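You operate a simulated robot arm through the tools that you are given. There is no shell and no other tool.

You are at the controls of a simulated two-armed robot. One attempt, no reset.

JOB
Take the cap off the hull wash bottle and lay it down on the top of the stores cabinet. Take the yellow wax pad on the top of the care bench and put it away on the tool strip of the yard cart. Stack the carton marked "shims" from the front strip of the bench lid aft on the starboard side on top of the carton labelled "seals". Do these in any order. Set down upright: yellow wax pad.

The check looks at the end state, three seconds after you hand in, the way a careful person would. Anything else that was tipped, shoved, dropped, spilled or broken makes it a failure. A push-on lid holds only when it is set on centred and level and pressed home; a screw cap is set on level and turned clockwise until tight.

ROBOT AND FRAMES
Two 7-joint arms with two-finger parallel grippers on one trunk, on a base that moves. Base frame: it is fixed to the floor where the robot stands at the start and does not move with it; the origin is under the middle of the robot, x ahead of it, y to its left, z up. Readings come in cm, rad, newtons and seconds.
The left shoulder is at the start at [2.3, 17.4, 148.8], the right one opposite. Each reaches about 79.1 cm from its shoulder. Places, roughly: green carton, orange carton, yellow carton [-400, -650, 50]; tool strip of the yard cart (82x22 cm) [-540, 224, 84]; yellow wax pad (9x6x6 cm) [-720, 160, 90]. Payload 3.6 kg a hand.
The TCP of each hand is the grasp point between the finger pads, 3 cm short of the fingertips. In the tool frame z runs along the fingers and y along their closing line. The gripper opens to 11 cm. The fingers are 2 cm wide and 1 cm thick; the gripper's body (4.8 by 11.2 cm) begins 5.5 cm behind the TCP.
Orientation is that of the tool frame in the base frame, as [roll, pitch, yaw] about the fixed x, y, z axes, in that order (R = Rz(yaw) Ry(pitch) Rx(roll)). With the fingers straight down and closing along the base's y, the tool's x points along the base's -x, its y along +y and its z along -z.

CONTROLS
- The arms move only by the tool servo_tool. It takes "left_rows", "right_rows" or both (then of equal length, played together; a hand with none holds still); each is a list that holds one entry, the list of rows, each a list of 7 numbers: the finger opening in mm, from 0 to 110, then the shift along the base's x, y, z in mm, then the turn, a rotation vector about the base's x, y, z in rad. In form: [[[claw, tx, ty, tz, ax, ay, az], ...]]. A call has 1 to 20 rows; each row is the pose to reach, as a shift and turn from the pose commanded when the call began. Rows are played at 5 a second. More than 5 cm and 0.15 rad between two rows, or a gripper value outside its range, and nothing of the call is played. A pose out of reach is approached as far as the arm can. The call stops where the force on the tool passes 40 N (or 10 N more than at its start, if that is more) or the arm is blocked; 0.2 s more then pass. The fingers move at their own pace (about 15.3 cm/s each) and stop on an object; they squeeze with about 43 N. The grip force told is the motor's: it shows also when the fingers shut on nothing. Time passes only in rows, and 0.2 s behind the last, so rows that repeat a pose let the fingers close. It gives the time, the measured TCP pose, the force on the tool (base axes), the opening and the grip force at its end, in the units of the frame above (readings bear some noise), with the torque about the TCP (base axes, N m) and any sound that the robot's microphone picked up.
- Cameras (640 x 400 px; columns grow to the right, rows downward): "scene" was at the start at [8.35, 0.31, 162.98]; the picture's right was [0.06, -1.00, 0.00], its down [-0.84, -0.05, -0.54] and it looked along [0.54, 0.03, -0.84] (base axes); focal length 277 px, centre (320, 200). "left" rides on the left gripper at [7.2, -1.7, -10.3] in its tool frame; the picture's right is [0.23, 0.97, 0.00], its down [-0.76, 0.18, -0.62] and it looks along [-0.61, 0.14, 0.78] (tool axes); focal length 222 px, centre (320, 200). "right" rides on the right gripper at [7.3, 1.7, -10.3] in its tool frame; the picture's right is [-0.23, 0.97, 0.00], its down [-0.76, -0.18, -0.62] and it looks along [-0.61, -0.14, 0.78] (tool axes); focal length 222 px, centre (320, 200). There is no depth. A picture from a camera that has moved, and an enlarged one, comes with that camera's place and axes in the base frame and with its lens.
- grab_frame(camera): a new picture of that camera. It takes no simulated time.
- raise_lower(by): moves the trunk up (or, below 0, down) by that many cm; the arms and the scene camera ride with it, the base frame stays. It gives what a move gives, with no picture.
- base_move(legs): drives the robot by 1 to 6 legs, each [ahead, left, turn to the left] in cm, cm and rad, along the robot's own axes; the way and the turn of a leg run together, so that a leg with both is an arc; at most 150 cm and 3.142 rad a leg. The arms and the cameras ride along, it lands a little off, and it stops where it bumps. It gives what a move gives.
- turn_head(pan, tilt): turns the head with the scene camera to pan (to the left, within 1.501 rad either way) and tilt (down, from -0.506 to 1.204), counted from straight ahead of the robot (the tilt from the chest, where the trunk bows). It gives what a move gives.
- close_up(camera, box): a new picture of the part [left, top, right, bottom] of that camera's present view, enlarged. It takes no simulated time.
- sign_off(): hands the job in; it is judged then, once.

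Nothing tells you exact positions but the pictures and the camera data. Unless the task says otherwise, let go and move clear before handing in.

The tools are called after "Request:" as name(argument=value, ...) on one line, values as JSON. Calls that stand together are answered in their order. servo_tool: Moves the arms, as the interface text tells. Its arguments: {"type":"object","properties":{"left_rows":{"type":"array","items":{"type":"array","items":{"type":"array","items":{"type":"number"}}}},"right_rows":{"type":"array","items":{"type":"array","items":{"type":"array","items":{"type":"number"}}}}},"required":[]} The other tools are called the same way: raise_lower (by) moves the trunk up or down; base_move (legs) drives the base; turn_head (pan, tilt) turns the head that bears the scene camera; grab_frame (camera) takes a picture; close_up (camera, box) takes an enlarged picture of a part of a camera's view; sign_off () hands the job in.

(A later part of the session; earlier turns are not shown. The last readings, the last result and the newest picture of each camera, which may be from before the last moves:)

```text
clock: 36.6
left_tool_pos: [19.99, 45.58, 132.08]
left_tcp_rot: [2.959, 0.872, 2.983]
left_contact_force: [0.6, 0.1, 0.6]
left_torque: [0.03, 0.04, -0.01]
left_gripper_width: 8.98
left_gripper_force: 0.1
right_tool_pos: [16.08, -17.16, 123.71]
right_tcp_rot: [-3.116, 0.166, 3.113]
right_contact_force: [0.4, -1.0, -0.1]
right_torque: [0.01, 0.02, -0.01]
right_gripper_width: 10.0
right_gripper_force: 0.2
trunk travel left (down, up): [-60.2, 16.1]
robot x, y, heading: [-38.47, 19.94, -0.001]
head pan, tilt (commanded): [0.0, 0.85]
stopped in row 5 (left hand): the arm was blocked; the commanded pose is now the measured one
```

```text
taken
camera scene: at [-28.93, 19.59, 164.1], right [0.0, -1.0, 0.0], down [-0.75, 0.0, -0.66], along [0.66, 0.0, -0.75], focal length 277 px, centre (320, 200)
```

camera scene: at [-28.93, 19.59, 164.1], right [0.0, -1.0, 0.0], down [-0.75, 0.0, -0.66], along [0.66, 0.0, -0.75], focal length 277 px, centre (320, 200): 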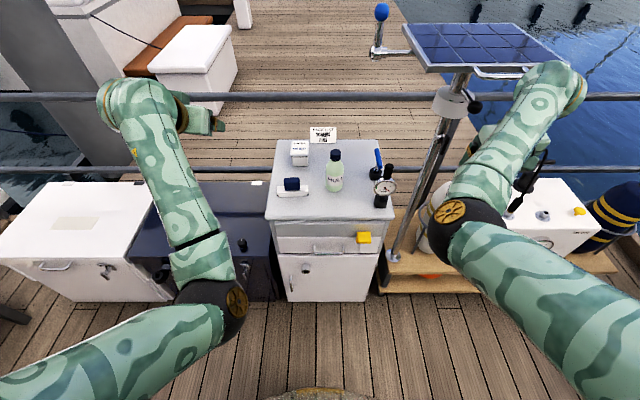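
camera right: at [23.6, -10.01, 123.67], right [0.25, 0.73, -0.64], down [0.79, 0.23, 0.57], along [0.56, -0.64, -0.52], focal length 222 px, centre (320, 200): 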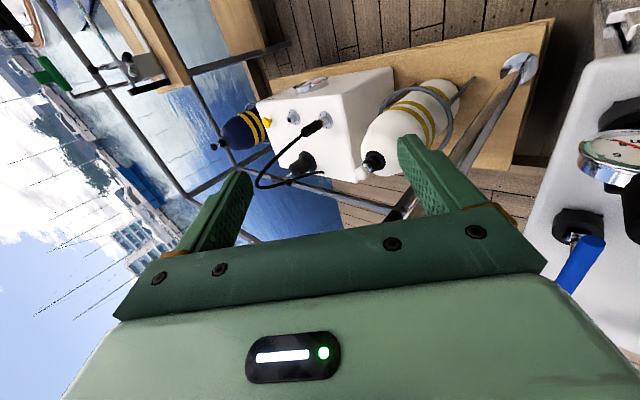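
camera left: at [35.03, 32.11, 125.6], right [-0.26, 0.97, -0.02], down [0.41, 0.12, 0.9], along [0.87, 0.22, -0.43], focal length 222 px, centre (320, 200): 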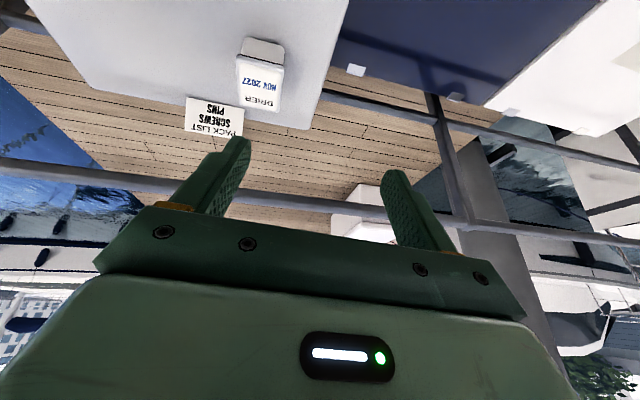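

The left elbow hits the robot's own front when the wrist comes too close, so both wrists must stay about 50 cm or more from their shoulders. I'll now test a tilted, inward pose for the right hand (60° down, turned left), which could grip the cap and swing around it.

Request:
servo_tool(right_rows=[[[100, 16, 30, 8, 0.009, -0.029, 0.052], [100, 32, 61, 16, 0.018, -0.058, 0.104], [100, 48, 91, 22, 0.027, -0.087, 0.156], [100, 64, 122, 26, 0.035, -0.116, 0.207], [100, 75, 152, 26, 0.044, -0.145, 0.259], [100, 80, 183, 26, 0.053, -0.174, 0.311], [100, 85, 213, 26, 0.062, -0.203, 0.363], [100, 88, 243, 26, 0.071, -0.232, 0.415], [100, 90, 274, 26, 0.08, -0.261, 0.467], [100, 92, 304, 26, 0.088, -0.29, 0.518], [100, 94, 335, 26, 0.097, -0.319, 0.57], [100, 97, 365, 26, 0.106, -0.348, 0.622], [100, 97, 365, 26, 0.106, -0.348, 0.622]]])

Request:
grab_frame(camera="scene")

```text
clock: 39.4
left_tool_pos: [19.85, 45.81, 131.97]
left_tcp_rot: [2.957, 0.871, 2.985]
left_contact_force: [0.3, -0.3, -0.4]
left_torque: [0.04, -0.01, 0.0]
left_gripper_width: 8.99
left_gripper_force: 0.0
right_tool_pos: [25.81, 19.57, 126.33]
right_tcp_rot: [-3.12, 0.523, -2.544]
right_contact_force: [0.1, 0.1, -0.8]
right_torque: [0.0, 0.02, 0.03]
right_gripper_width: 10.02
right_gripper_force: 0.1
trunk travel left (down, up): [-60.2, 16.1]
robot x, y, heading: [-37.88, 19.7, 0.005]
head pan, tilt (commanded): [0.0, 0.85]
```

```text
taken
camera scene: at [-28.92, 19.71, 164.1], right [0.0, -1.0, 0.0], down [-0.75, 0.0, -0.66], along [0.66, 0.0, -0.75], focal length 277 px, centre (320, 200)
```

scene: 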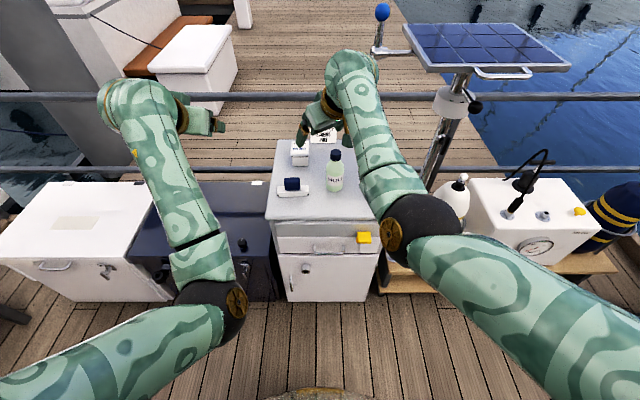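

The right hand reached that tilted, inward pose exactly, so the cap hand is feasible. Now I'll shift the right hand aside and bring the left to its bottle-holding attitude at the matching place in the air.

Request:
servo_tool(right_rows=[[[100, 0, -30, 2, 0, 0, 0], [100, 0, -60, 4, 0, 0, 0], [100, 0, -90, 6, 0, 0, 0], [100, 0, -120, 8, 0, 0, 0], [100, 0, -150, 10, 0, 0, 0], [100, 0, -180, 12, 0, 0, 0], [100, 0, -210, 14, 0, 0, 0], [100, 0, -240, 16, 0, 0, 0], [100, 0, -270, 18, 0, 0, 0], [100, 0, -280, 20, 0, 0, 0]]], left_rows=[[[90, 5, -25, 0, -0.012, 0.003, -0.028], [90, 11, -51, 0, -0.023, 0.005, -0.057], [90, 16, -77, 0, -0.035, 0.008, -0.086], [90, 22, -102, 0, -0.046, 0.011, -0.114], [90, 27, -128, 0, -0.058, 0.014, -0.143], [90, 32, -154, 0, -0.07, 0.016, -0.171], [90, 38, -179, 0, -0.081, 0.019, -0.2], [90, 43, -205, 0, -0.093, 0.022, -0.228], [90, 49, -230, 0, -0.104, 0.024, -0.257], [90, 54, -256, 0, -0.116, 0.027, -0.285]]])

Request:
grab_frame(camera="scene")

```text
clock: 41.6
left_tool_pos: [25.38, 19.6, 131.52]
left_tcp_rot: [-3.129, 0.867, 2.843]
left_contact_force: [0.2, -0.2, 0.4]
left_torque: [-0.02, -0.03, 0.01]
left_gripper_width: 9.01
left_gripper_force: 0.1
right_tool_pos: [25.89, -8.49, 128.14]
right_tcp_rot: [-3.121, 0.521, -2.542]
right_contact_force: [1.6, 1.2, -6.2]
right_torque: [0.18, 0.16, 0.13]
right_gripper_width: 10.0
right_gripper_force: 0.1
trunk travel left (down, up): [-60.2, 16.1]
robot x, y, heading: [-38.62, 20.12, -0.003]
head pan, tilt (commanded): [0.0, 0.85]
```

```text
taken
camera scene: at [-28.8, 19.74, 164.09], right [0.0, -1.0, 0.0], down [-0.75, 0.0, -0.66], along [0.66, 0.0, -0.75], focal length 277 px, centre (320, 200)
```

scene: 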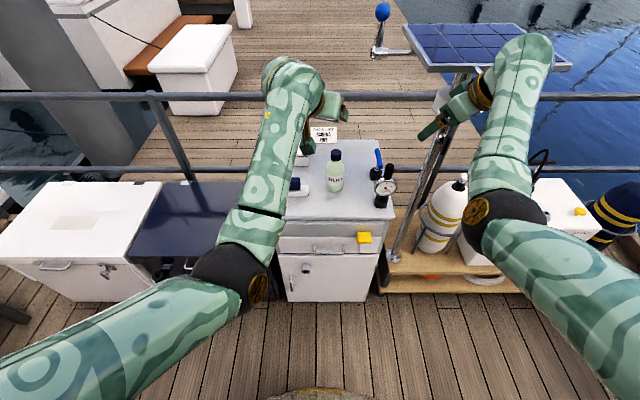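

Both attitudes work here. The solar panel's front-left corner is near [31, -3, 137], so I'll pull the right hand back and inward away from it before lowering the trunk.

Request:
servo_tool(right_rows=[[[100, -20, 10, 0, 0, 0, 0], [100, -40, 20, 5, 0, 0, 0], [100, -60, 40, 10, 0, 0, 0], [100, -79, 60, 20, 0, 0, 0], [100, -79, 90, 30, 0, 0, 0], [100, -79, 120, 40, 0, 0, 0], [100, -79, 150, 50, 0, 0, 0], [100, -79, 180, 60, 0, 0, 0], [100, -79, 180, 60, 0, 0, 0]]])

Request:
raise_lower(by=-23.8)

Request:
grab_frame(camera="scene")

Request:
grab_frame(camera="left")

Request:
grab_frame(camera="right")

```text
clock: 43.6
left_tool_pos: [25.33, 19.61, 131.72]
left_tcp_rot: [-3.127, 0.87, 2.844]
left_contact_force: [-0.3, 0.1, 0.4]
left_torque: [0.03, 0.02, -0.03]
left_gripper_width: 9.01
left_gripper_force: 0.0
right_tool_pos: [17.99, 9.54, 134.43]
right_tcp_rot: [-3.119, 0.524, -2.543]
right_contact_force: [0.3, 0.1, 0.2]
right_torque: [-0.01, 0.01, -0.01]
right_gripper_width: 10.01
right_gripper_force: 0.0
trunk travel left (down, up): [-60.2, 16.1]
robot x, y, heading: [-38.18, 19.86, 0.001]
head pan, tilt (commanded): [0.0, 0.85]
```

```text
clock: 46.0
left_tool_pos: [25.47, 19.77, 108.16]
left_tcp_rot: [-3.133, 0.872, 2.842]
left_contact_force: [-0.9, -0.5, 0.6]
left_torque: [-0.01, 0.01, -0.02]
left_gripper_width: 9.0
left_gripper_force: 0.0
right_tool_pos: [17.87, 9.5, 110.65]
right_tcp_rot: [-3.117, 0.523, -2.541]
right_contact_force: [-0.1, -0.7, 0.6]
right_torque: [-0.03, 0.01, -0.03]
right_gripper_width: 10.0
right_gripper_force: 0.0
trunk travel left (down, up): [-36.4, 39.9]
robot x, y, heading: [-38.21, 20.37, 0.002]
head pan, tilt (commanded): [0.0, 0.85]
```

```text
taken
camera scene: at [-24.8, 19.75, 140.16], right [0.0, -1.0, 0.0], down [-0.75, 0.0, -0.66], along [0.66, 0.0, -0.75], focal length 277 px, centre (320, 200)
```

scene: 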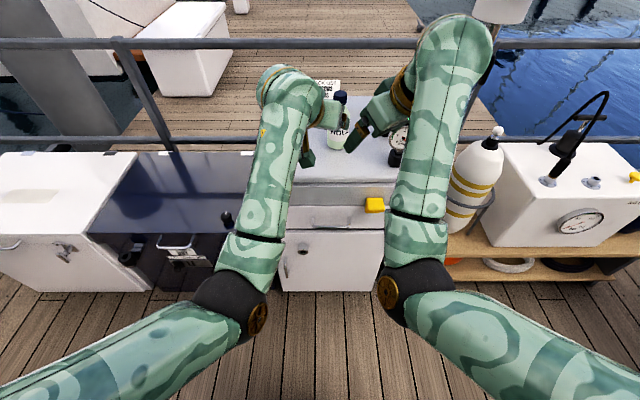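

```text
taken
camera left: at [12.87, 21.94, 109.35], right [0.15, 0.97, -0.18], down [0.07, 0.17, 0.98], along [0.99, -0.16, -0.04], focal length 222 px, centre (320, 200)
```

left: 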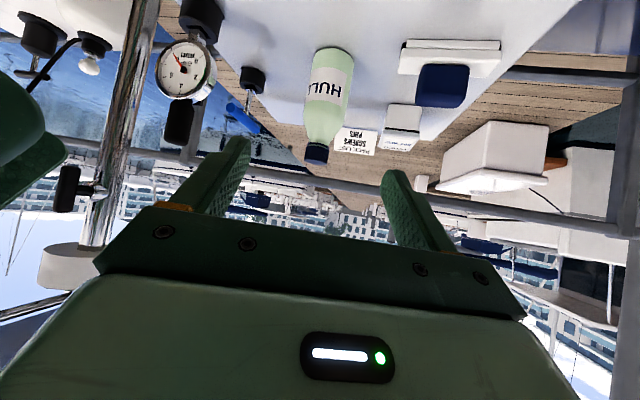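

```text
taken
camera right: at [7.27, 4.59, 115.9], right [-0.38, 0.92, 0.09], down [0.38, 0.06, 0.92], along [0.85, 0.38, -0.37], focal length 222 px, centre (320, 200)
```

right: 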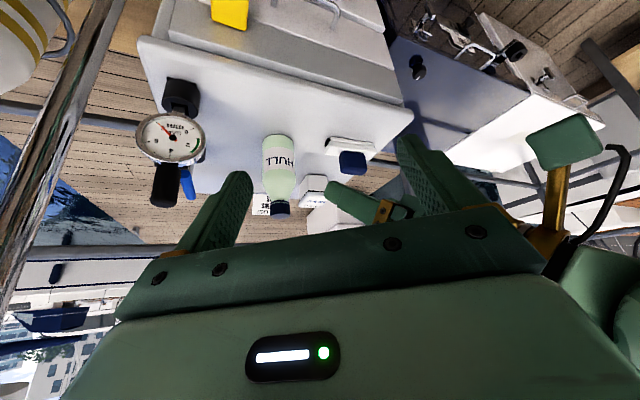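

Trunk is down and both hands are clear. I'll zoom with both wrist cameras to sharpen the bottle's position before driving in.

Request:
close_up(camera="left", box=[270, 30, 390, 180])

Request:
close_up(camera="right", box=[210, 110, 350, 230])

Request:
close_up(camera="left", box=[380, 30, 520, 160])

```text
2.67 times, centred on (330, 105) of left
camera zoom: at [12.87, 21.94, 109.35], right [0.15, 0.97, -0.18], down [0.07, 0.17, 0.98], along [0.99, -0.16, -0.04], focal length 592 px, centre (293, 453)
```

zoom: 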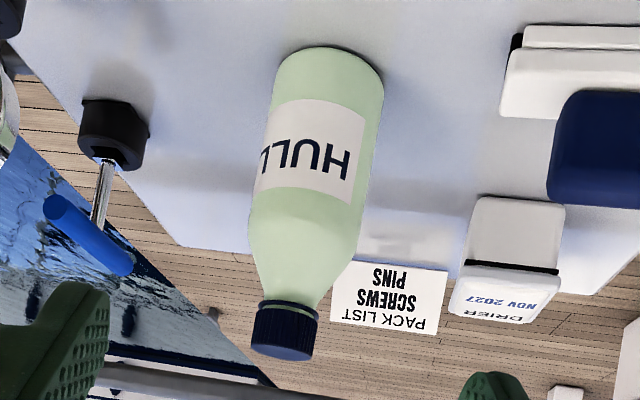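

```text
3.33 times, centred on (280, 170) of right
camera zoom: at [7.27, 4.59, 115.9], right [-0.38, 0.92, 0.09], down [0.38, 0.06, 0.92], along [0.85, 0.38, -0.37], focal length 740 px, centre (453, 300)
```

zoom: 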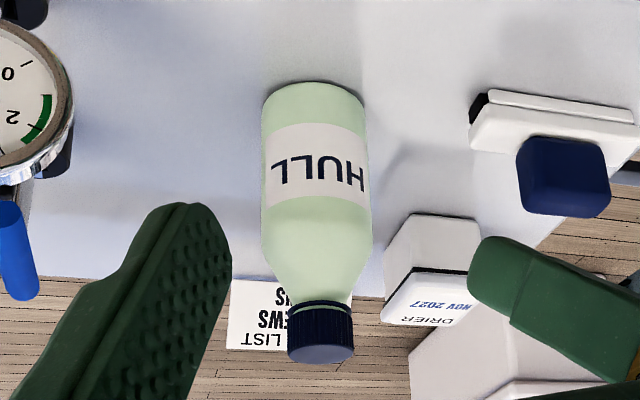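

```text
3.08 times, centred on (450, 95) of left
camera zoom: at [12.87, 21.94, 109.35], right [0.15, 0.97, -0.18], down [0.07, 0.17, 0.98], along [0.99, -0.16, -0.04], focal length 684 px, centre (-80, 523)
```

zoom: 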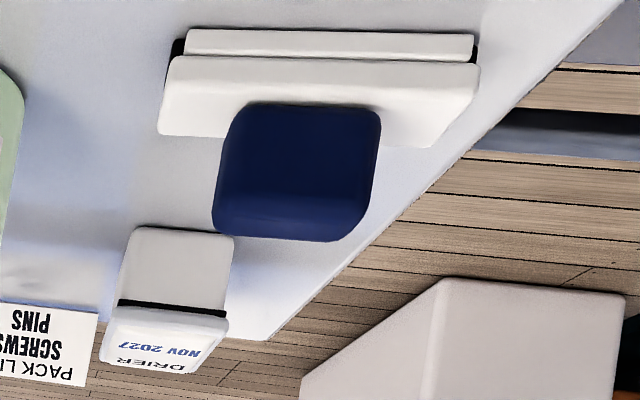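

The bottle axis is at about [47.8, 14.3]. The cap spans z 99.2–101.9 and the straight body runs up to about z 94. I'll drive the robot in so the left hand hovers above the bottle.

Request:
base_move(legs=[[0, -5.1, 0], [21.2, 0, 0]])

Request:
grab_frame(camera="left")

Request:
grab_frame(camera="right")

Request:
grab_frame(camera="scene")

```text
clock: 48.2
left_tool_pos: [46.24, 14.93, 107.88]
left_tcp_rot: [-3.134, 0.867, 2.843]
left_contact_force: [0.6, 0.4, -0.1]
left_torque: [0.01, 0.01, -0.01]
left_gripper_width: 9.02
left_gripper_force: 0.0
right_tool_pos: [38.84, 4.27, 110.37]
right_tcp_rot: [-3.118, 0.522, -2.543]
right_contact_force: [0.2, 1.1, 0.1]
right_torque: [0.02, 0.0, 0.04]
right_gripper_width: 10.0
right_gripper_force: 0.0
trunk travel left (down, up): [-36.4, 39.9]
robot x, y, heading: [-17.47, 15.36, 0.001]
head pan, tilt (commanded): [0.0, 0.85]
```

```text
taken
camera left: at [33.72, 16.96, 109.01], right [0.15, 0.97, -0.18], down [0.07, 0.17, 0.98], along [0.99, -0.16, -0.04], focal length 222 px, centre (320, 200)
```

left: 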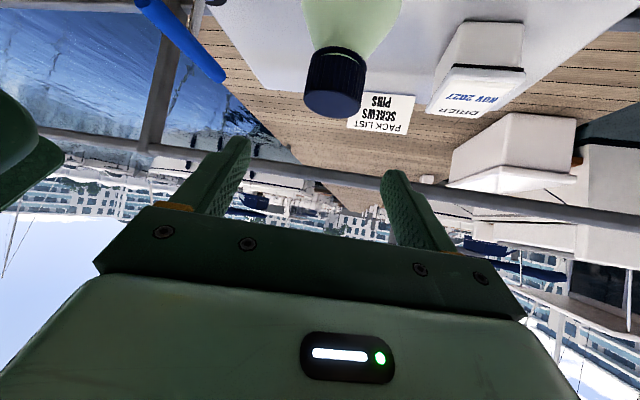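

```text
taken
camera right: at [28.16, -0.51, 115.8], right [-0.38, 0.92, 0.09], down [0.38, 0.06, 0.92], along [0.85, 0.38, -0.37], focal length 222 px, centre (320, 200)
```

right: 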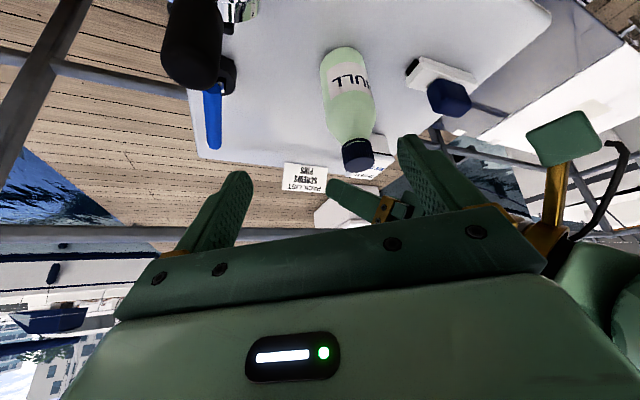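

```text
taken
camera scene: at [-3.88, 14.66, 140.13], right [0.0, -1.0, 0.0], down [-0.75, 0.0, -0.66], along [0.66, 0.0, -0.75], focal length 277 px, centre (320, 200)
```

scene: 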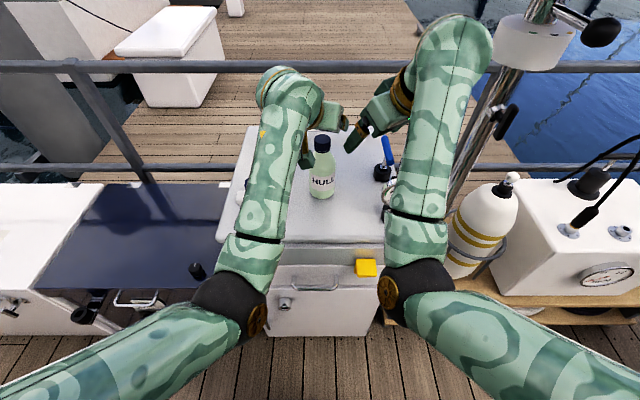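

I'm in position. I'll zoom with the wrist cameras to fix the cap's position exactly before lowering the left hand.

Request:
close_up(camera="left", box=[260, 0, 420, 130])

Request:
close_up(camera="right", box=[290, 30, 400, 190])

Request:
close_up(camera="scene", box=[290, 120, 360, 210])

```text
3.08 times, centred on (340, 65) of left
camera zoom: at [33.72, 16.96, 109.01], right [0.15, 0.97, -0.18], down [0.07, 0.17, 0.98], along [0.99, -0.16, -0.04], focal length 684 px, centre (258, 615)
```

zoom: 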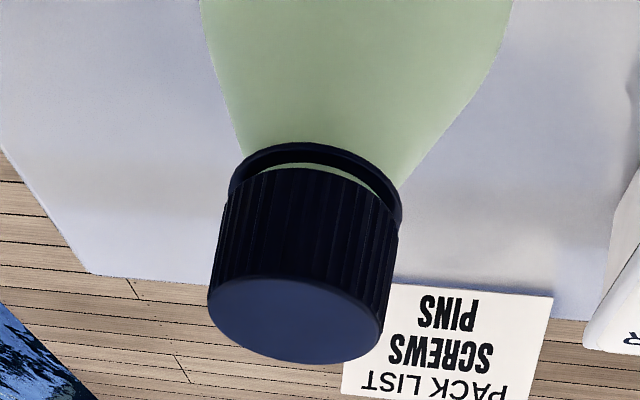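

```text
2.50 times, centred on (345, 110) of right
camera zoom: at [28.16, -0.51, 115.8], right [-0.38, 0.92, 0.09], down [0.38, 0.06, 0.92], along [0.85, 0.38, -0.37], focal length 555 px, centre (258, 425)
```

zoom: 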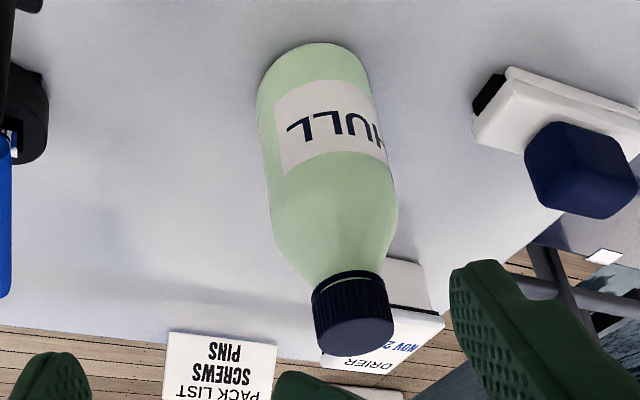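

```text
4.44 times, centred on (325, 165) of scene
camera zoom: at [-3.88, 14.66, 140.13], right [0.0, -1.0, 0.0], down [-0.75, 0.0, -0.66], along [0.66, 0.0, -0.75], focal length 1231 px, centre (298, 356)
```

zoom: 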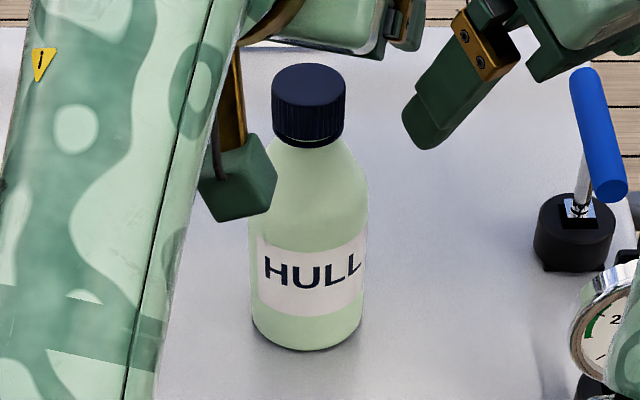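

The cap axis is at about [47.9, 14.3] with its top at z 102. I'll lower the left hand with fingers straddling the bottle body, then check before closing.

Request:
servo_tool(left_rows=[[[90, 2, -2, -15, 0, 0, 0], [90, 2, -2, -30, 0, 0, 0], [90, 2, -2, -45, 0, 0, 0], [90, 2, -2, -60, 0, 0, 0], [90, 2, -2, -75, 0, 0, 0], [90, 2, -2, -90, 0, 0, 0], [90, 2, -2, -105, 0, 0, 0], [90, 2, -2, -120, 0, 0, 0], [90, 2, -2, -135, 0, 0, 0], [90, 2, -2, -150, 0, 0, 0], [90, 2, -2, -160, 0, 0, 0], [90, 2, -2, -166, 0, 0, 0]]])

Request:
grab_frame(camera="left")

Request:
grab_frame(camera="right")

Request:
grab_frame(camera="scene")

```text
clock: 51.0
left_tool_pos: [47.96, 16.63, 92.72]
left_tcp_rot: [3.102, 0.894, 2.829]
left_contact_force: [-0.1, 0.3, -0.4]
left_torque: [0.01, 0.0, -0.01]
left_gripper_width: 9.0
left_gripper_force: 0.1
right_tool_pos: [38.7, 4.43, 110.55]
right_tcp_rot: [-3.117, 0.522, -2.543]
right_contact_force: [1.1, -0.2, 0.1]
right_torque: [0.03, 0.02, -0.02]
right_gripper_width: 10.02
right_gripper_force: 0.0
trunk travel left (down, up): [-36.4, 39.9]
robot x, y, heading: [-17.61, 14.74, 0.0]
head pan, tilt (commanded): [0.0, 0.85]
stopped in row 12 (left hand): the arm was blocked; the commanded pose is now the measured one
```

```text
taken
camera left: at [35.39, 18.51, 93.56], right [0.14, 0.98, -0.15], down [0.03, 0.15, 0.99], along [0.99, -0.14, -0.01], focal length 222 px, centre (320, 200)
```

left: 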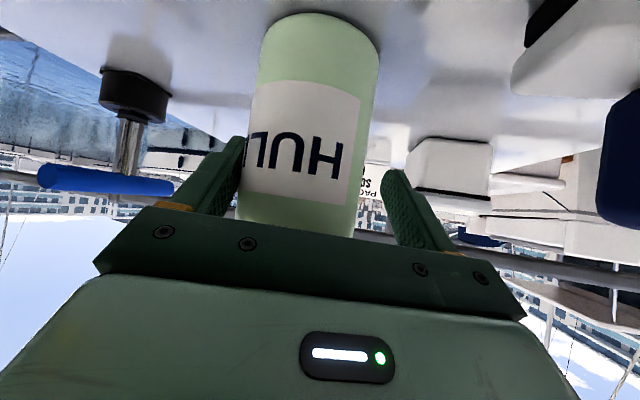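

```text
taken
camera right: at [28.06, -0.49, 115.85], right [-0.38, 0.92, 0.09], down [0.38, 0.06, 0.92], along [0.85, 0.38, -0.37], focal length 222 px, centre (320, 200)
```

right: 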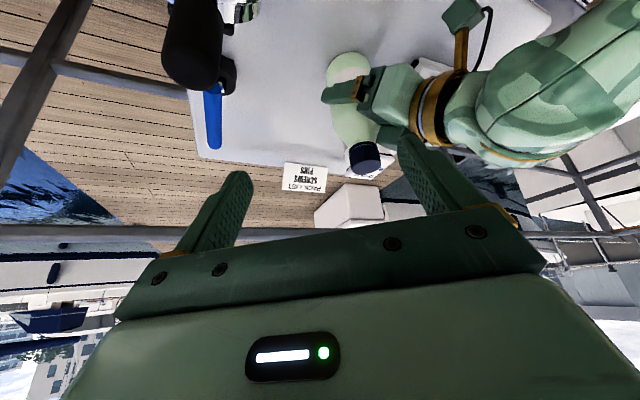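

```text
taken
camera scene: at [-4.01, 14.68, 140.15], right [0.0, -1.0, 0.0], down [-0.75, 0.0, -0.66], along [0.66, 0.0, -0.75], focal length 277 px, centre (320, 200)
```

scene: 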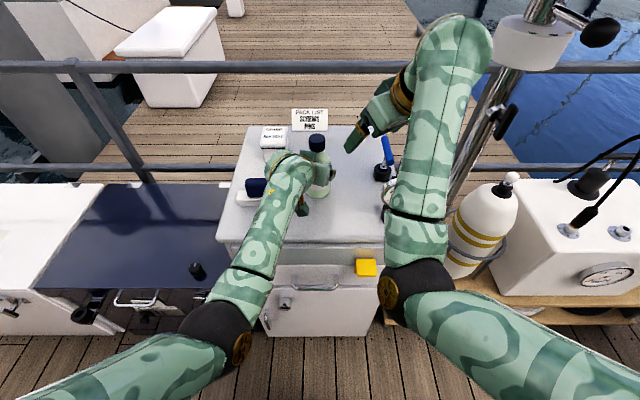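

The hand came down around the bottle, but the elbow stopped it and it drifted about 1.9 cm left, sliding the bottle slightly; it is still upright. I'll look down at what the elbow is meeting.

Request:
turn_head(pan=0.5, tilt=1.2)

Request:
grab_frame(camera="scene")

Request:
close_up(camera="left", box=[160, 0, 460, 260])

```text
clock: 51.9
left_tool_pos: [47.96, 16.54, 92.69]
left_tcp_rot: [3.101, 0.892, 2.829]
left_contact_force: [0.1, 0.5, -0.6]
left_torque: [-0.03, 0.01, 0.0]
left_gripper_width: 9.02
left_gripper_force: 0.0
right_tool_pos: [38.55, 4.45, 110.53]
right_tcp_rot: [-3.12, 0.524, -2.543]
right_contact_force: [0.6, 0.0, -0.3]
right_torque: [-0.01, 0.04, -0.02]
right_gripper_width: 9.99
right_gripper_force: 0.0
trunk travel left (down, up): [-36.4, 39.9]
robot x, y, heading: [-17.28, 15.0, 0.001]
head pan, tilt (commanded): [0.499, 1.201]
```

```text
taken
camera scene: at [-6.92, 17.33, 137.78], right [0.48, -0.88, 0.0], down [-0.82, -0.45, -0.36], along [0.32, 0.17, -0.93], focal length 277 px, centre (320, 200)
```

scene: 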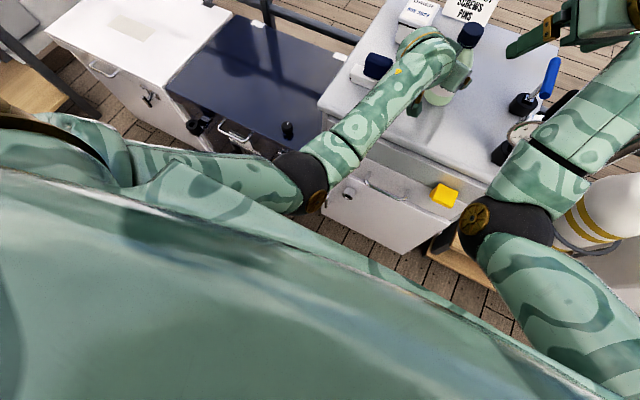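

```text
1.54 times, centred on (310, 130) of left
camera zoom: at [35.34, 18.47, 93.5], right [0.14, 0.98, -0.15], down [0.04, 0.15, 0.99], along [0.99, -0.14, -0.01], focal length 342 px, centre (335, 308)
```

zoom: 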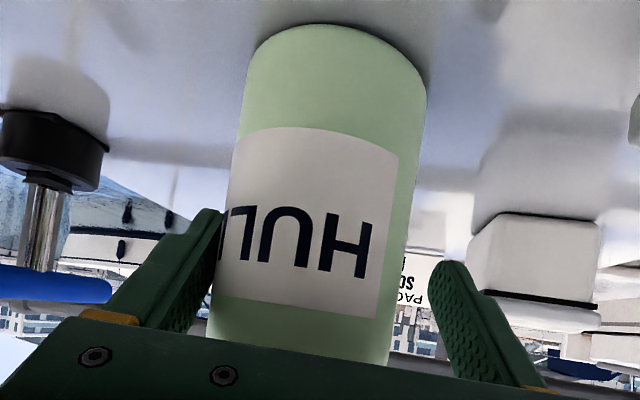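

The bottle stands between the fingers but closer to the right-hand one. I'll centre it by nudging the whole base 1.3 cm to the right, which avoids driving the blocked elbow.

Request:
base_move(legs=[[0, -1.3, 0]])

Request:
close_up(camera="left", box=[160, 0, 460, 260])

```text
clock: 52.7
left_tool_pos: [47.93, 15.28, 92.59]
left_tcp_rot: [3.101, 0.892, 2.825]
left_contact_force: [0.2, 0.4, -0.6]
left_torque: [-0.03, -0.07, 0.03]
left_gripper_width: 9.03
left_gripper_force: 0.0
right_tool_pos: [38.62, 2.96, 110.57]
right_tcp_rot: [-3.12, 0.523, -2.543]
right_contact_force: [0.5, -0.6, -0.2]
right_torque: [-0.01, -0.02, -0.01]
right_gripper_width: 9.99
right_gripper_force: 0.2
trunk travel left (down, up): [-36.4, 39.9]
robot x, y, heading: [-17.65, 13.37, 0.004]
head pan, tilt (commanded): [0.499, 1.201]
```

```text
1.54 times, centred on (310, 130) of left
camera zoom: at [35.32, 17.15, 93.47], right [0.14, 0.98, -0.15], down [0.04, 0.15, 0.99], along [0.99, -0.14, -0.02], focal length 342 px, centre (335, 308)
```

zoom: 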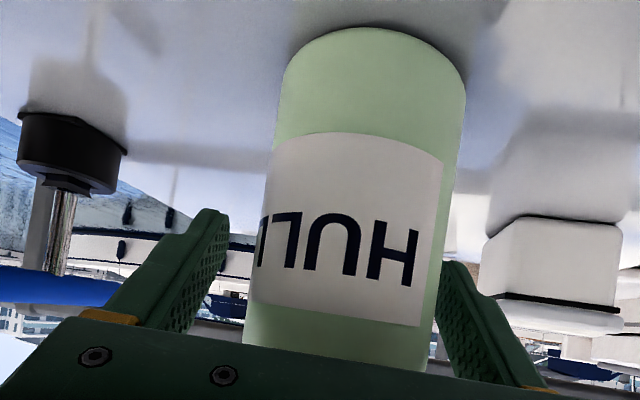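

The bottle now sits about half a centimetre off centre the other way. I'll shift the left hand 5 mm outward and close gently in steps.

Request:
servo_tool(left_rows=[[[90, 0, 5, 0, 0, 0, 0], [86, 0, 5, 0, 0, 0, 0], [83, 0, 5, 0, 0, 0, 0], [80, 0, 5, 0, 0, 0, 0], [78, 0, 5, 0, 0, 0, 0], [76, 0, 5, 0, 0, 0, 0], [74, 0, 5, 0, 0, 0, 0], [72, 0, 5, 0, 0, 0, 0], [70, 0, 5, 0, 0, 0, 0], [68, 0, 5, 0, 0, 0, 0], [64, 0, 5, 0, 0, 0, 0], [60, 0, 5, 0, 0, 0, 0], [50, 0, 5, 0, 0, 0, 0], [40, 0, 5, 0, 0, 0, 0], [40, 0, 5, 0, 0, 0, 0]]])

Request:
grab_frame(camera="left")

Request:
grab_frame(camera="right")

```text
clock: 55.9
left_tool_pos: [48.0, 15.84, 92.72]
left_tcp_rot: [3.101, 0.892, 2.827]
left_contact_force: [-0.1, 0.1, 0.3]
left_torque: [-0.05, 0.07, -0.01]
left_gripper_width: 6.75
left_gripper_force: 43.1
right_tool_pos: [38.8, 3.15, 110.55]
right_tcp_rot: [-3.119, 0.525, -2.542]
right_contact_force: [-0.1, 0.5, 0.3]
right_torque: [-0.01, -0.01, 0.0]
right_gripper_width: 10.0
right_gripper_force: 0.0
trunk travel left (down, up): [-36.4, 39.9]
robot x, y, heading: [-16.93, 13.51, 0.002]
head pan, tilt (commanded): [0.499, 1.201]
```

```text
taken
camera left: at [35.33, 17.72, 93.47], right [0.14, 0.98, -0.15], down [0.04, 0.15, 0.99], along [0.99, -0.14, -0.01], focal length 222 px, centre (320, 200)
```

left: 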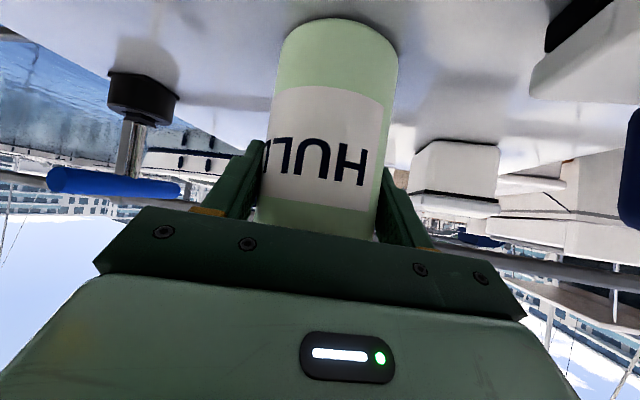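

```text
taken
camera right: at [28.06, -1.79, 115.84], right [-0.38, 0.92, 0.09], down [0.38, 0.06, 0.92], along [0.85, 0.38, -0.37], focal length 222 px, centre (320, 200)
```

right: 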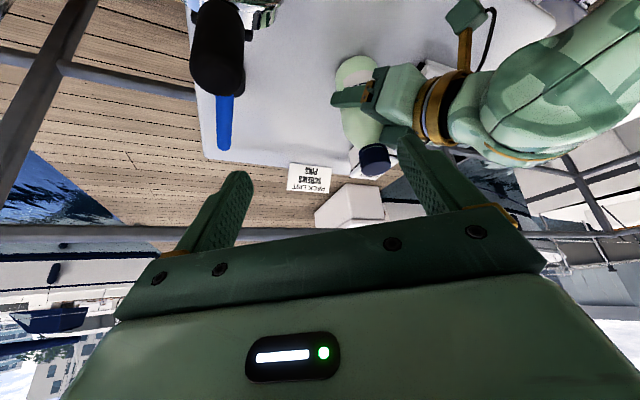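

The left hand holds the bottle firmly at 6.75 cm opening. Now I'll locate the cap from the right hand's camera and the scene camera.

Request:
close_up(camera="right", box=[320, 40, 430, 190])

Request:
turn_head(pan=0.0, tilt=0.85)

Request:
close_up(camera="scene", box=[270, 110, 400, 210])

```text
2.67 times, centred on (375, 115) of right
camera zoom: at [28.06, -1.79, 115.84], right [-0.38, 0.92, 0.09], down [0.38, 0.06, 0.92], along [0.85, 0.38, -0.37], focal length 592 px, centre (173, 427)
```

zoom: 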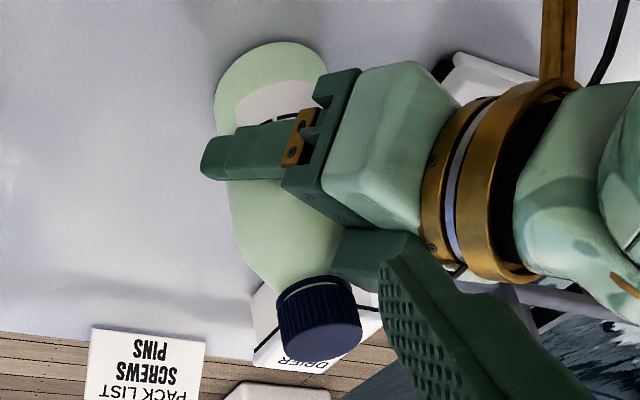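

```text
clock: 56.8
left_tool_pos: [47.96, 15.81, 92.68]
left_tcp_rot: [3.101, 0.892, 2.827]
left_contact_force: [-0.6, -1.1, 0.4]
left_torque: [-0.1, 0.04, -0.01]
left_gripper_width: 6.72
left_gripper_force: 43.1
right_tool_pos: [38.74, 3.13, 110.41]
right_tcp_rot: [-3.118, 0.522, -2.544]
right_contact_force: [-0.5, 0.8, -0.3]
right_torque: [0.03, -0.02, 0.02]
right_gripper_width: 10.02
right_gripper_force: 0.1
trunk travel left (down, up): [-36.4, 39.9]
robot x, y, heading: [-17.5, 13.54, 0.001]
head pan, tilt (commanded): [0.0, 0.85]
```

```text
4.00 times, centred on (335, 160) of scene
camera zoom: at [-4.01, 13.36, 140.14], right [0.0, -1.0, 0.0], down [-0.75, 0.0, -0.66], along [0.66, 0.0, -0.75], focal length 1108 px, centre (260, 360)
```

zoom: 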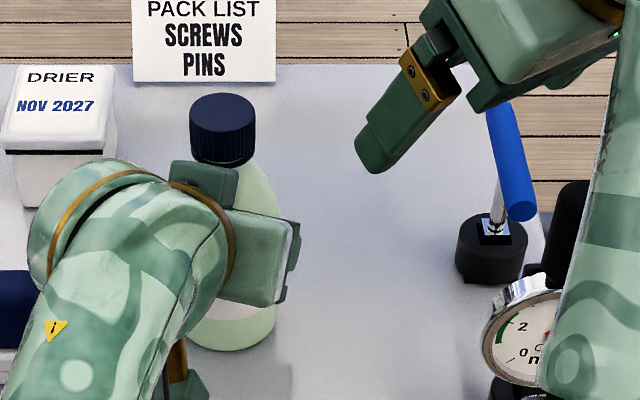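

The cap axis is at about [48.2, 15.6] and the bottle is held firmly. To give the right hand room, away from the solar panel and gauge, I'll lift the bottle upright by 8 cm and then back the base off a little.

Request:
servo_tool(left_rows=[[[40, 0, 0, 8, 0, 0, 0], [40, 0, 0, 18, 0, 0, 0], [40, 0, 0, 30, 0, 0, 0], [40, 0, 0, 42, 0, 0, 0], [40, 0, 0, 55, 0, 0, 0], [40, 0, 0, 68, 0, 0, 0], [40, 0, 0, 80, 0, 0, 0], [40, 0, 0, 80, 0, 0, 0]]])

Request:
grab_frame(camera="scene")

Request:
grab_frame(camera="left")

```text
clock: 58.8
left_tool_pos: [48.81, 18.51, 100.05]
left_tcp_rot: [3.041, 0.883, 2.809]
left_contact_force: [-0.5, -0.7, -3.1]
left_torque: [-0.01, -0.01, -0.06]
left_gripper_width: 6.74
left_gripper_force: 42.8
right_tool_pos: [38.69, 3.14, 110.5]
right_tcp_rot: [-3.119, 0.521, -2.542]
right_contact_force: [0.1, -0.1, 0.2]
right_torque: [-0.02, 0.01, 0.02]
right_gripper_width: 9.98
right_gripper_force: 0.1
trunk travel left (down, up): [-36.4, 39.9]
robot x, y, heading: [-17.39, 13.37, -0.0]
head pan, tilt (commanded): [0.0, 0.85]
stopped in row 8 (left hand): the arm was blocked; the commanded pose is now the measured one
```

```text
taken
camera scene: at [-3.98, 13.38, 140.14], right [0.0, -1.0, 0.0], down [-0.75, 0.0, -0.66], along [0.66, 0.0, -0.75], focal length 277 px, centre (320, 200)
```

scene: 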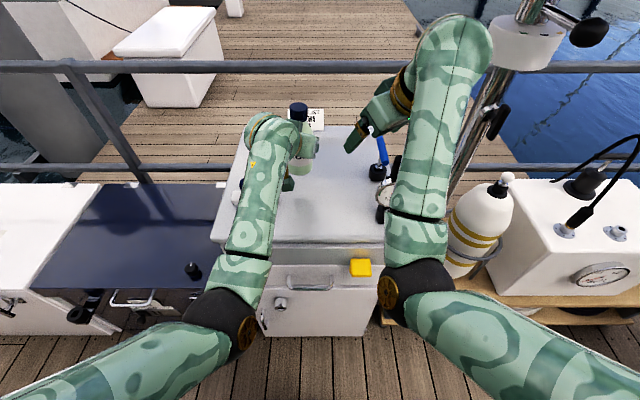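

```text
taken
camera left: at [36.03, 20.02, 100.91], right [0.11, 0.99, -0.11], down [0.03, 0.11, 0.99], along [0.99, -0.11, -0.02], focal length 222 px, centre (320, 200)
```

left: 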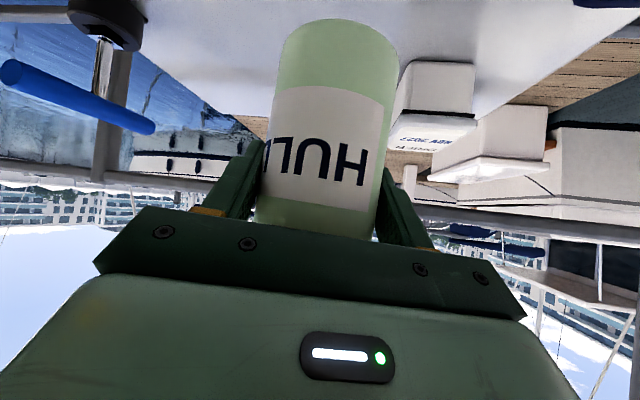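

The bottle is lifted about 7 cm, though the elbow still nudges the hand. I'll back the base 20 cm away so I can work on the cap in free space in front of the cabinet.

Request:
base_move(legs=[[-20, 0, 0]])

Request:
servo_tool(left_rows=[[[40, 0, 0, 10, 0.01, 0, 0], [40, 0, 0, 25, 0.02, 0, 0], [40, 0, 0, 40, 0.03, 0, 0], [40, 0, 0, 55, 0.04, 0, 0], [40, 0, 0, 70, 0.05, 0, 0], [40, 0, 0, 85, 0.06, 0, 0], [40, 0, 0, 95, 0.06, 0, 0], [40, 0, 0, 95, 0.06, 0, 0]]])

Request:
grab_frame(camera="scene")

Request:
grab_frame(camera="right")

```text
clock: 60.4
left_tool_pos: [28.52, 18.54, 100.02]
left_tcp_rot: [3.043, 0.883, 2.809]
left_contact_force: [-1.2, -0.4, -2.4]
left_torque: [-0.02, -0.01, 0.01]
left_gripper_width: 6.74
left_gripper_force: 42.7
right_tool_pos: [18.61, 3.22, 110.57]
right_tcp_rot: [-3.118, 0.523, -2.543]
right_contact_force: [-0.3, -1.3, -0.1]
right_torque: [0.02, -0.01, -0.04]
right_gripper_width: 9.99
right_gripper_force: 0.0
trunk travel left (down, up): [-36.4, 39.9]
robot x, y, heading: [-37.23, 13.86, 0.0]
head pan, tilt (commanded): [0.0, 0.85]
```

```text
clock: 62.2
left_tool_pos: [28.69, 18.36, 109.44]
left_tcp_rot: [2.959, 0.86, 2.742]
left_contact_force: [0.3, 1.3, -2.6]
left_torque: [-0.04, 0.07, 0.0]
left_gripper_width: 6.72
left_gripper_force: 43.0
right_tool_pos: [18.7, 3.13, 110.6]
right_tcp_rot: [-3.119, 0.521, -2.543]
right_contact_force: [-0.5, 0.5, -0.1]
right_torque: [-0.01, 0.02, 0.01]
right_gripper_width: 9.99
right_gripper_force: 0.0
trunk travel left (down, up): [-36.4, 39.9]
robot x, y, heading: [-37.52, 13.63, -0.001]
head pan, tilt (commanded): [0.0, 0.85]
```

```text
taken
camera scene: at [-23.97, 13.36, 140.14], right [0.0, -1.0, 0.0], down [-0.75, 0.0, -0.66], along [0.66, 0.0, -0.75], focal length 277 px, centre (320, 200)
```

scene: 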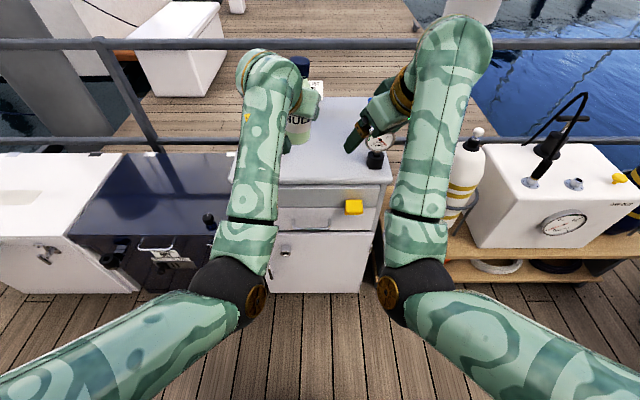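

```text
taken
camera right: at [8.08, -1.81, 115.83], right [-0.38, 0.92, 0.09], down [0.38, 0.06, 0.92], along [0.85, 0.38, -0.37], focal length 222 px, centre (320, 200)
```

right: 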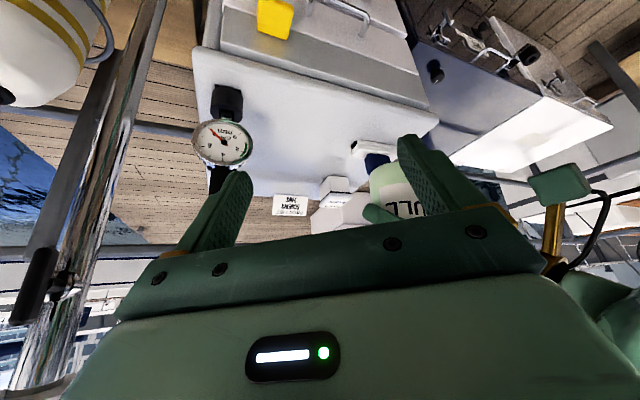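

I turned the left hand slightly the wrong way, so it needs levelling. First I'll move the right hand up and aside, then swing the left hand (bottle upright) to a good shared working spot.

Request:
servo_tool(right_rows=[[[100, -3, -10, 18, 0, 0, 0], [100, -6, -20, 36, 0, 0, 0], [100, -9, -30, 54, 0, 0, 0], [100, -12, -40, 72, 0, 0, 0], [100, -15, -50, 90, 0, 0, 0], [100, -20, -60, 108, 0, 0, 0], [100, -25, -70, 126, 0, 0, 0], [100, -27, -81, 144, 0, 0, 0], [100, -27, -81, 144, 0, 0, 0]]])

Request:
servo_tool(left_rows=[[[40, -6, -10, 0, -0.0095, 0.0026, -0.051], [40, -12, -21, 1, -0.019, 0.005, -0.102], [40, -18, -32, 1, -0.0286, 0.008, -0.152], [40, -24, -42, 2, -0.038, 0.0104, -0.203], [40, -30, -53, 2, -0.0476, 0.013, -0.254], [40, -36, -63, 3, -0.057, 0.0157, -0.305], [40, -42, -74, 3, -0.0667, 0.018, -0.356], [40, -48, -84, 4, -0.076, 0.021, -0.4066], [40, -53, -95, 4, -0.0858, 0.0235, -0.457], [40, -58, -105, 5, -0.0953, 0.0261, -0.508], [40, -58, -105, 5, -0.0953, 0.0261, -0.508]]])

Request:
grab_frame(camera="scene")

Request:
grab_frame(camera="right")

Request:
grab_frame(camera="left")

```text
clock: 64.2
left_tool_pos: [28.67, 18.49, 109.36]
left_tcp_rot: [2.956, 0.862, 2.741]
left_contact_force: [-0.4, -0.4, -2.9]
left_torque: [0.0, -0.02, 0.01]
left_gripper_width: 6.71
left_gripper_force: 43.3
right_tool_pos: [24.2, -5.7, 123.06]
right_tcp_rot: [-3.119, 0.523, -2.545]
right_contact_force: [0.0, 0.0, -0.1]
right_torque: [0.04, -0.02, -0.01]
right_gripper_width: 9.99
right_gripper_force: 0.0
right hand out of reach, approached as far as the arm can: row 1, 2, 3, 4, 5, 6, 7, 8, 9
trunk travel left (down, up): [-36.4, 39.9]
robot x, y, heading: [-37.41, 13.58, 0.001]
head pan, tilt (commanded): [0.0, 0.85]
```

```text
clock: 66.6
left_tool_pos: [22.82, 8.05, 110.07]
left_tcp_rot: [3.102, 0.893, 2.346]
left_contact_force: [0.2, 0.4, -2.9]
left_torque: [-0.02, 0.02, 0.01]
left_gripper_width: 6.7
left_gripper_force: 43.0
right_tool_pos: [24.14, -5.71, 123.05]
right_tcp_rot: [-3.119, 0.525, -2.543]
right_contact_force: [0.4, 0.0, -0.1]
right_torque: [0.01, 0.01, -0.02]
right_gripper_width: 10.01
right_gripper_force: 0.1
trunk travel left (down, up): [-36.4, 39.9]
robot x, y, heading: [-37.5, 13.55, -0.002]
head pan, tilt (commanded): [0.0, 0.85]
```

```text
taken
camera scene: at [-23.97, 13.35, 140.14], right [0.0, -1.0, 0.0], down [-0.75, 0.0, -0.66], along [0.66, 0.0, -0.75], focal length 277 px, centre (320, 200)
```

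scene: 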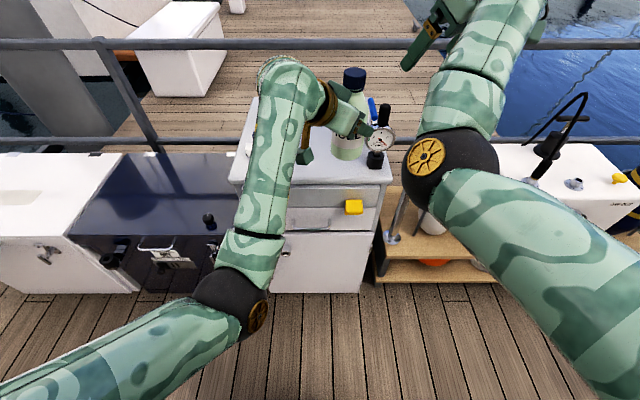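

```text
taken
camera right: at [13.56, -10.61, 128.34], right [-0.38, 0.92, 0.09], down [0.38, 0.06, 0.92], along [0.85, 0.38, -0.37], focal length 222 px, centre (320, 200)
```

right: 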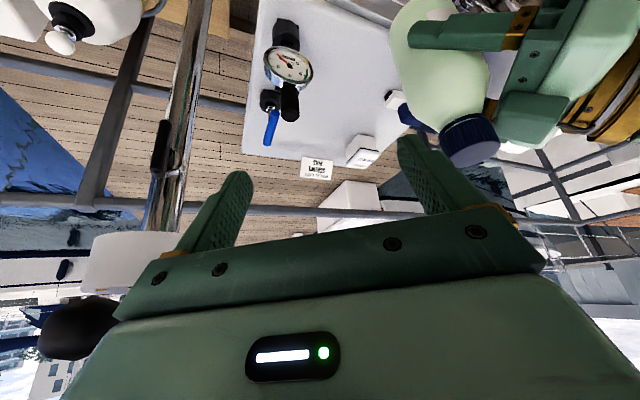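

```text
taken
camera left: at [12.49, 15.4, 110.81], right [0.57, 0.8, -0.15], down [0.1, 0.11, 0.99], along [0.81, -0.58, -0.01], focal length 222 px, centre (320, 200)
```

left: 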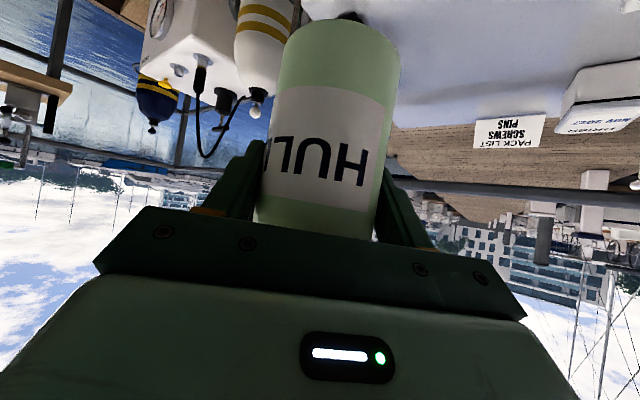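

The left hand holds the bottle upright at a good spot. I'll measure the cap precisely with close-ups.

Request:
close_up(camera="right", box=[380, 60, 540, 180])

Request:
close_up(camera="scene", box=[300, 40, 420, 180])

```text
3.33 times, centred on (460, 120) of right
camera zoom: at [13.56, -10.61, 128.34], right [-0.38, 0.92, 0.09], down [0.38, 0.06, 0.92], along [0.85, 0.38, -0.37], focal length 740 px, centre (-147, 467)
```

zoom: 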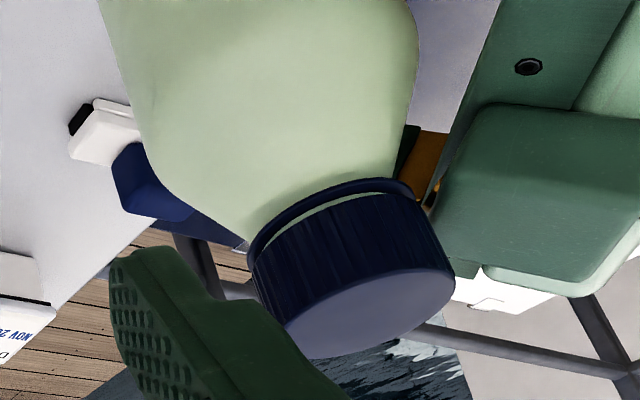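

```text
2.86 times, centred on (360, 110) of scene
camera zoom: at [-23.97, 13.35, 140.14], right [0.0, -1.0, 0.0], down [-0.75, 0.0, -0.66], along [0.66, 0.0, -0.75], focal length 791 px, centre (206, 457)
```

zoom: 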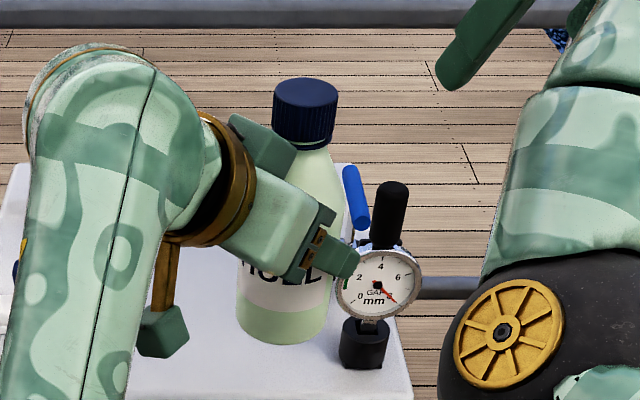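

All views agree that the cap axis is near [22.7, 7.6] with its top at z 119.4. I'll lower the bottle 5 cm and move it 4 cm forward, which suits the right wrist. Then I'll bring the right hand above the cap, tilted 50°.

Request:
servo_tool(left_rows=[[[40, 8, 0, -10, 0, 0, 0], [40, 16, 0, -20, 0, 0, 0], [40, 24, 0, -30, 0, 0, 0], [40, 32, 0, -40, 0, 0, 0], [40, 40, 0, -50, 0, 0, 0], [40, 40, 0, -50, 0, 0, 0]]])

Request:
servo_tool(right_rows=[[[65, 2, 16, -2, 0.011, -0.019, -0.042], [65, 4, 32, -4, 0.022, -0.038, -0.084], [65, 6, 49, -7, 0.034, -0.057, -0.126], [65, 8, 65, -9, 0.045, -0.076, -0.168], [65, 10, 81, -11, 0.056, -0.095, -0.21], [65, 12, 97, -13, 0.067, -0.114, -0.252], [65, 14, 114, -16, 0.078, -0.132, -0.294], [65, 16, 130, -18, 0.0896, -0.151, -0.336], [65, 16, 130, -18, 0.0896, -0.151, -0.336]]])

Request:
grab_frame(camera="right")

Request:
grab_frame(camera="scene")

```text
clock: 68.0
left_tool_pos: [26.83, 7.89, 104.97]
left_tcp_rot: [3.099, 0.892, 2.343]
left_contact_force: [-0.3, 1.1, -3.1]
left_torque: [0.01, 0.01, -0.02]
left_gripper_width: 6.72
left_gripper_force: 42.8
right_tool_pos: [24.09, -5.82, 123.08]
right_tcp_rot: [-3.118, 0.523, -2.544]
right_contact_force: [0.3, -0.3, -0.1]
right_torque: [0.03, -0.02, 0.0]
right_gripper_width: 10.02
right_gripper_force: 0.1
trunk travel left (down, up): [-36.4, 39.9]
robot x, y, heading: [-37.51, 13.71, -0.002]
head pan, tilt (commanded): [0.0, 0.85]
```

```text
clock: 70.0
left_tool_pos: [26.83, 7.91, 105.03]
left_tcp_rot: [3.099, 0.893, 2.346]
left_contact_force: [0.2, 0.6, -3.1]
left_torque: [0.01, 0.04, 0.0]
left_gripper_width: 6.71
left_gripper_force: 43.3
right_tool_pos: [25.8, 7.45, 121.21]
right_tcp_rot: [3.139, 0.697, -2.892]
right_contact_force: [0.4, -0.1, -0.6]
right_torque: [0.0, 0.0, 0.01]
right_gripper_width: 6.5
right_gripper_force: 0.0
trunk travel left (down, up): [-36.4, 39.9]
robot x, y, heading: [-37.4, 13.54, 0.004]
head pan, tilt (commanded): [0.0, 0.85]
```

```text
taken
camera right: at [13.47, 6.0, 124.58], right [-0.07, 0.99, 0.15], down [0.22, -0.13, 0.97], along [0.97, 0.1, -0.21], focal length 222 px, centre (320, 200)
```

right: 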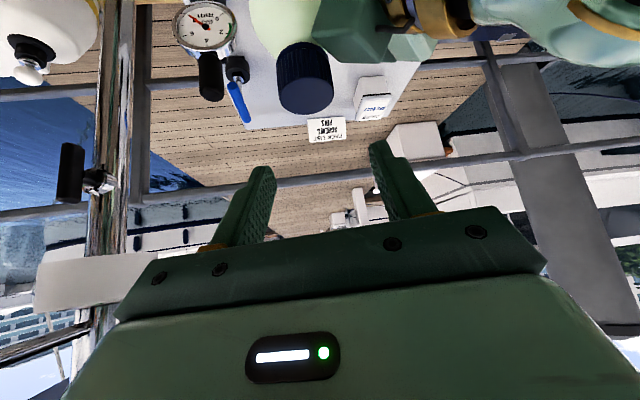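

```text
taken
camera scene: at [-23.97, 13.33, 140.14], right [0.0, -1.0, 0.0], down [-0.75, 0.0, -0.66], along [0.66, 0.0, -0.75], focal length 277 px, centre (320, 200)
```

scene: 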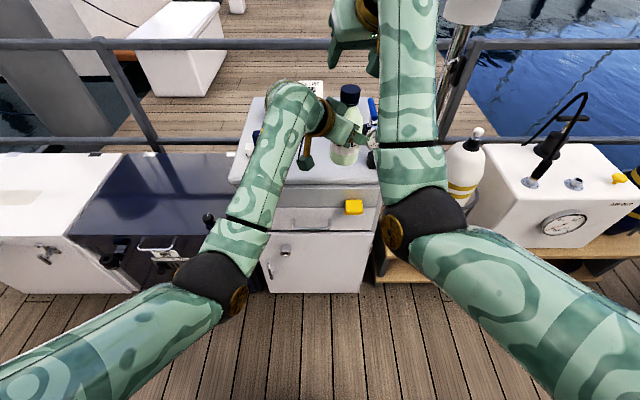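

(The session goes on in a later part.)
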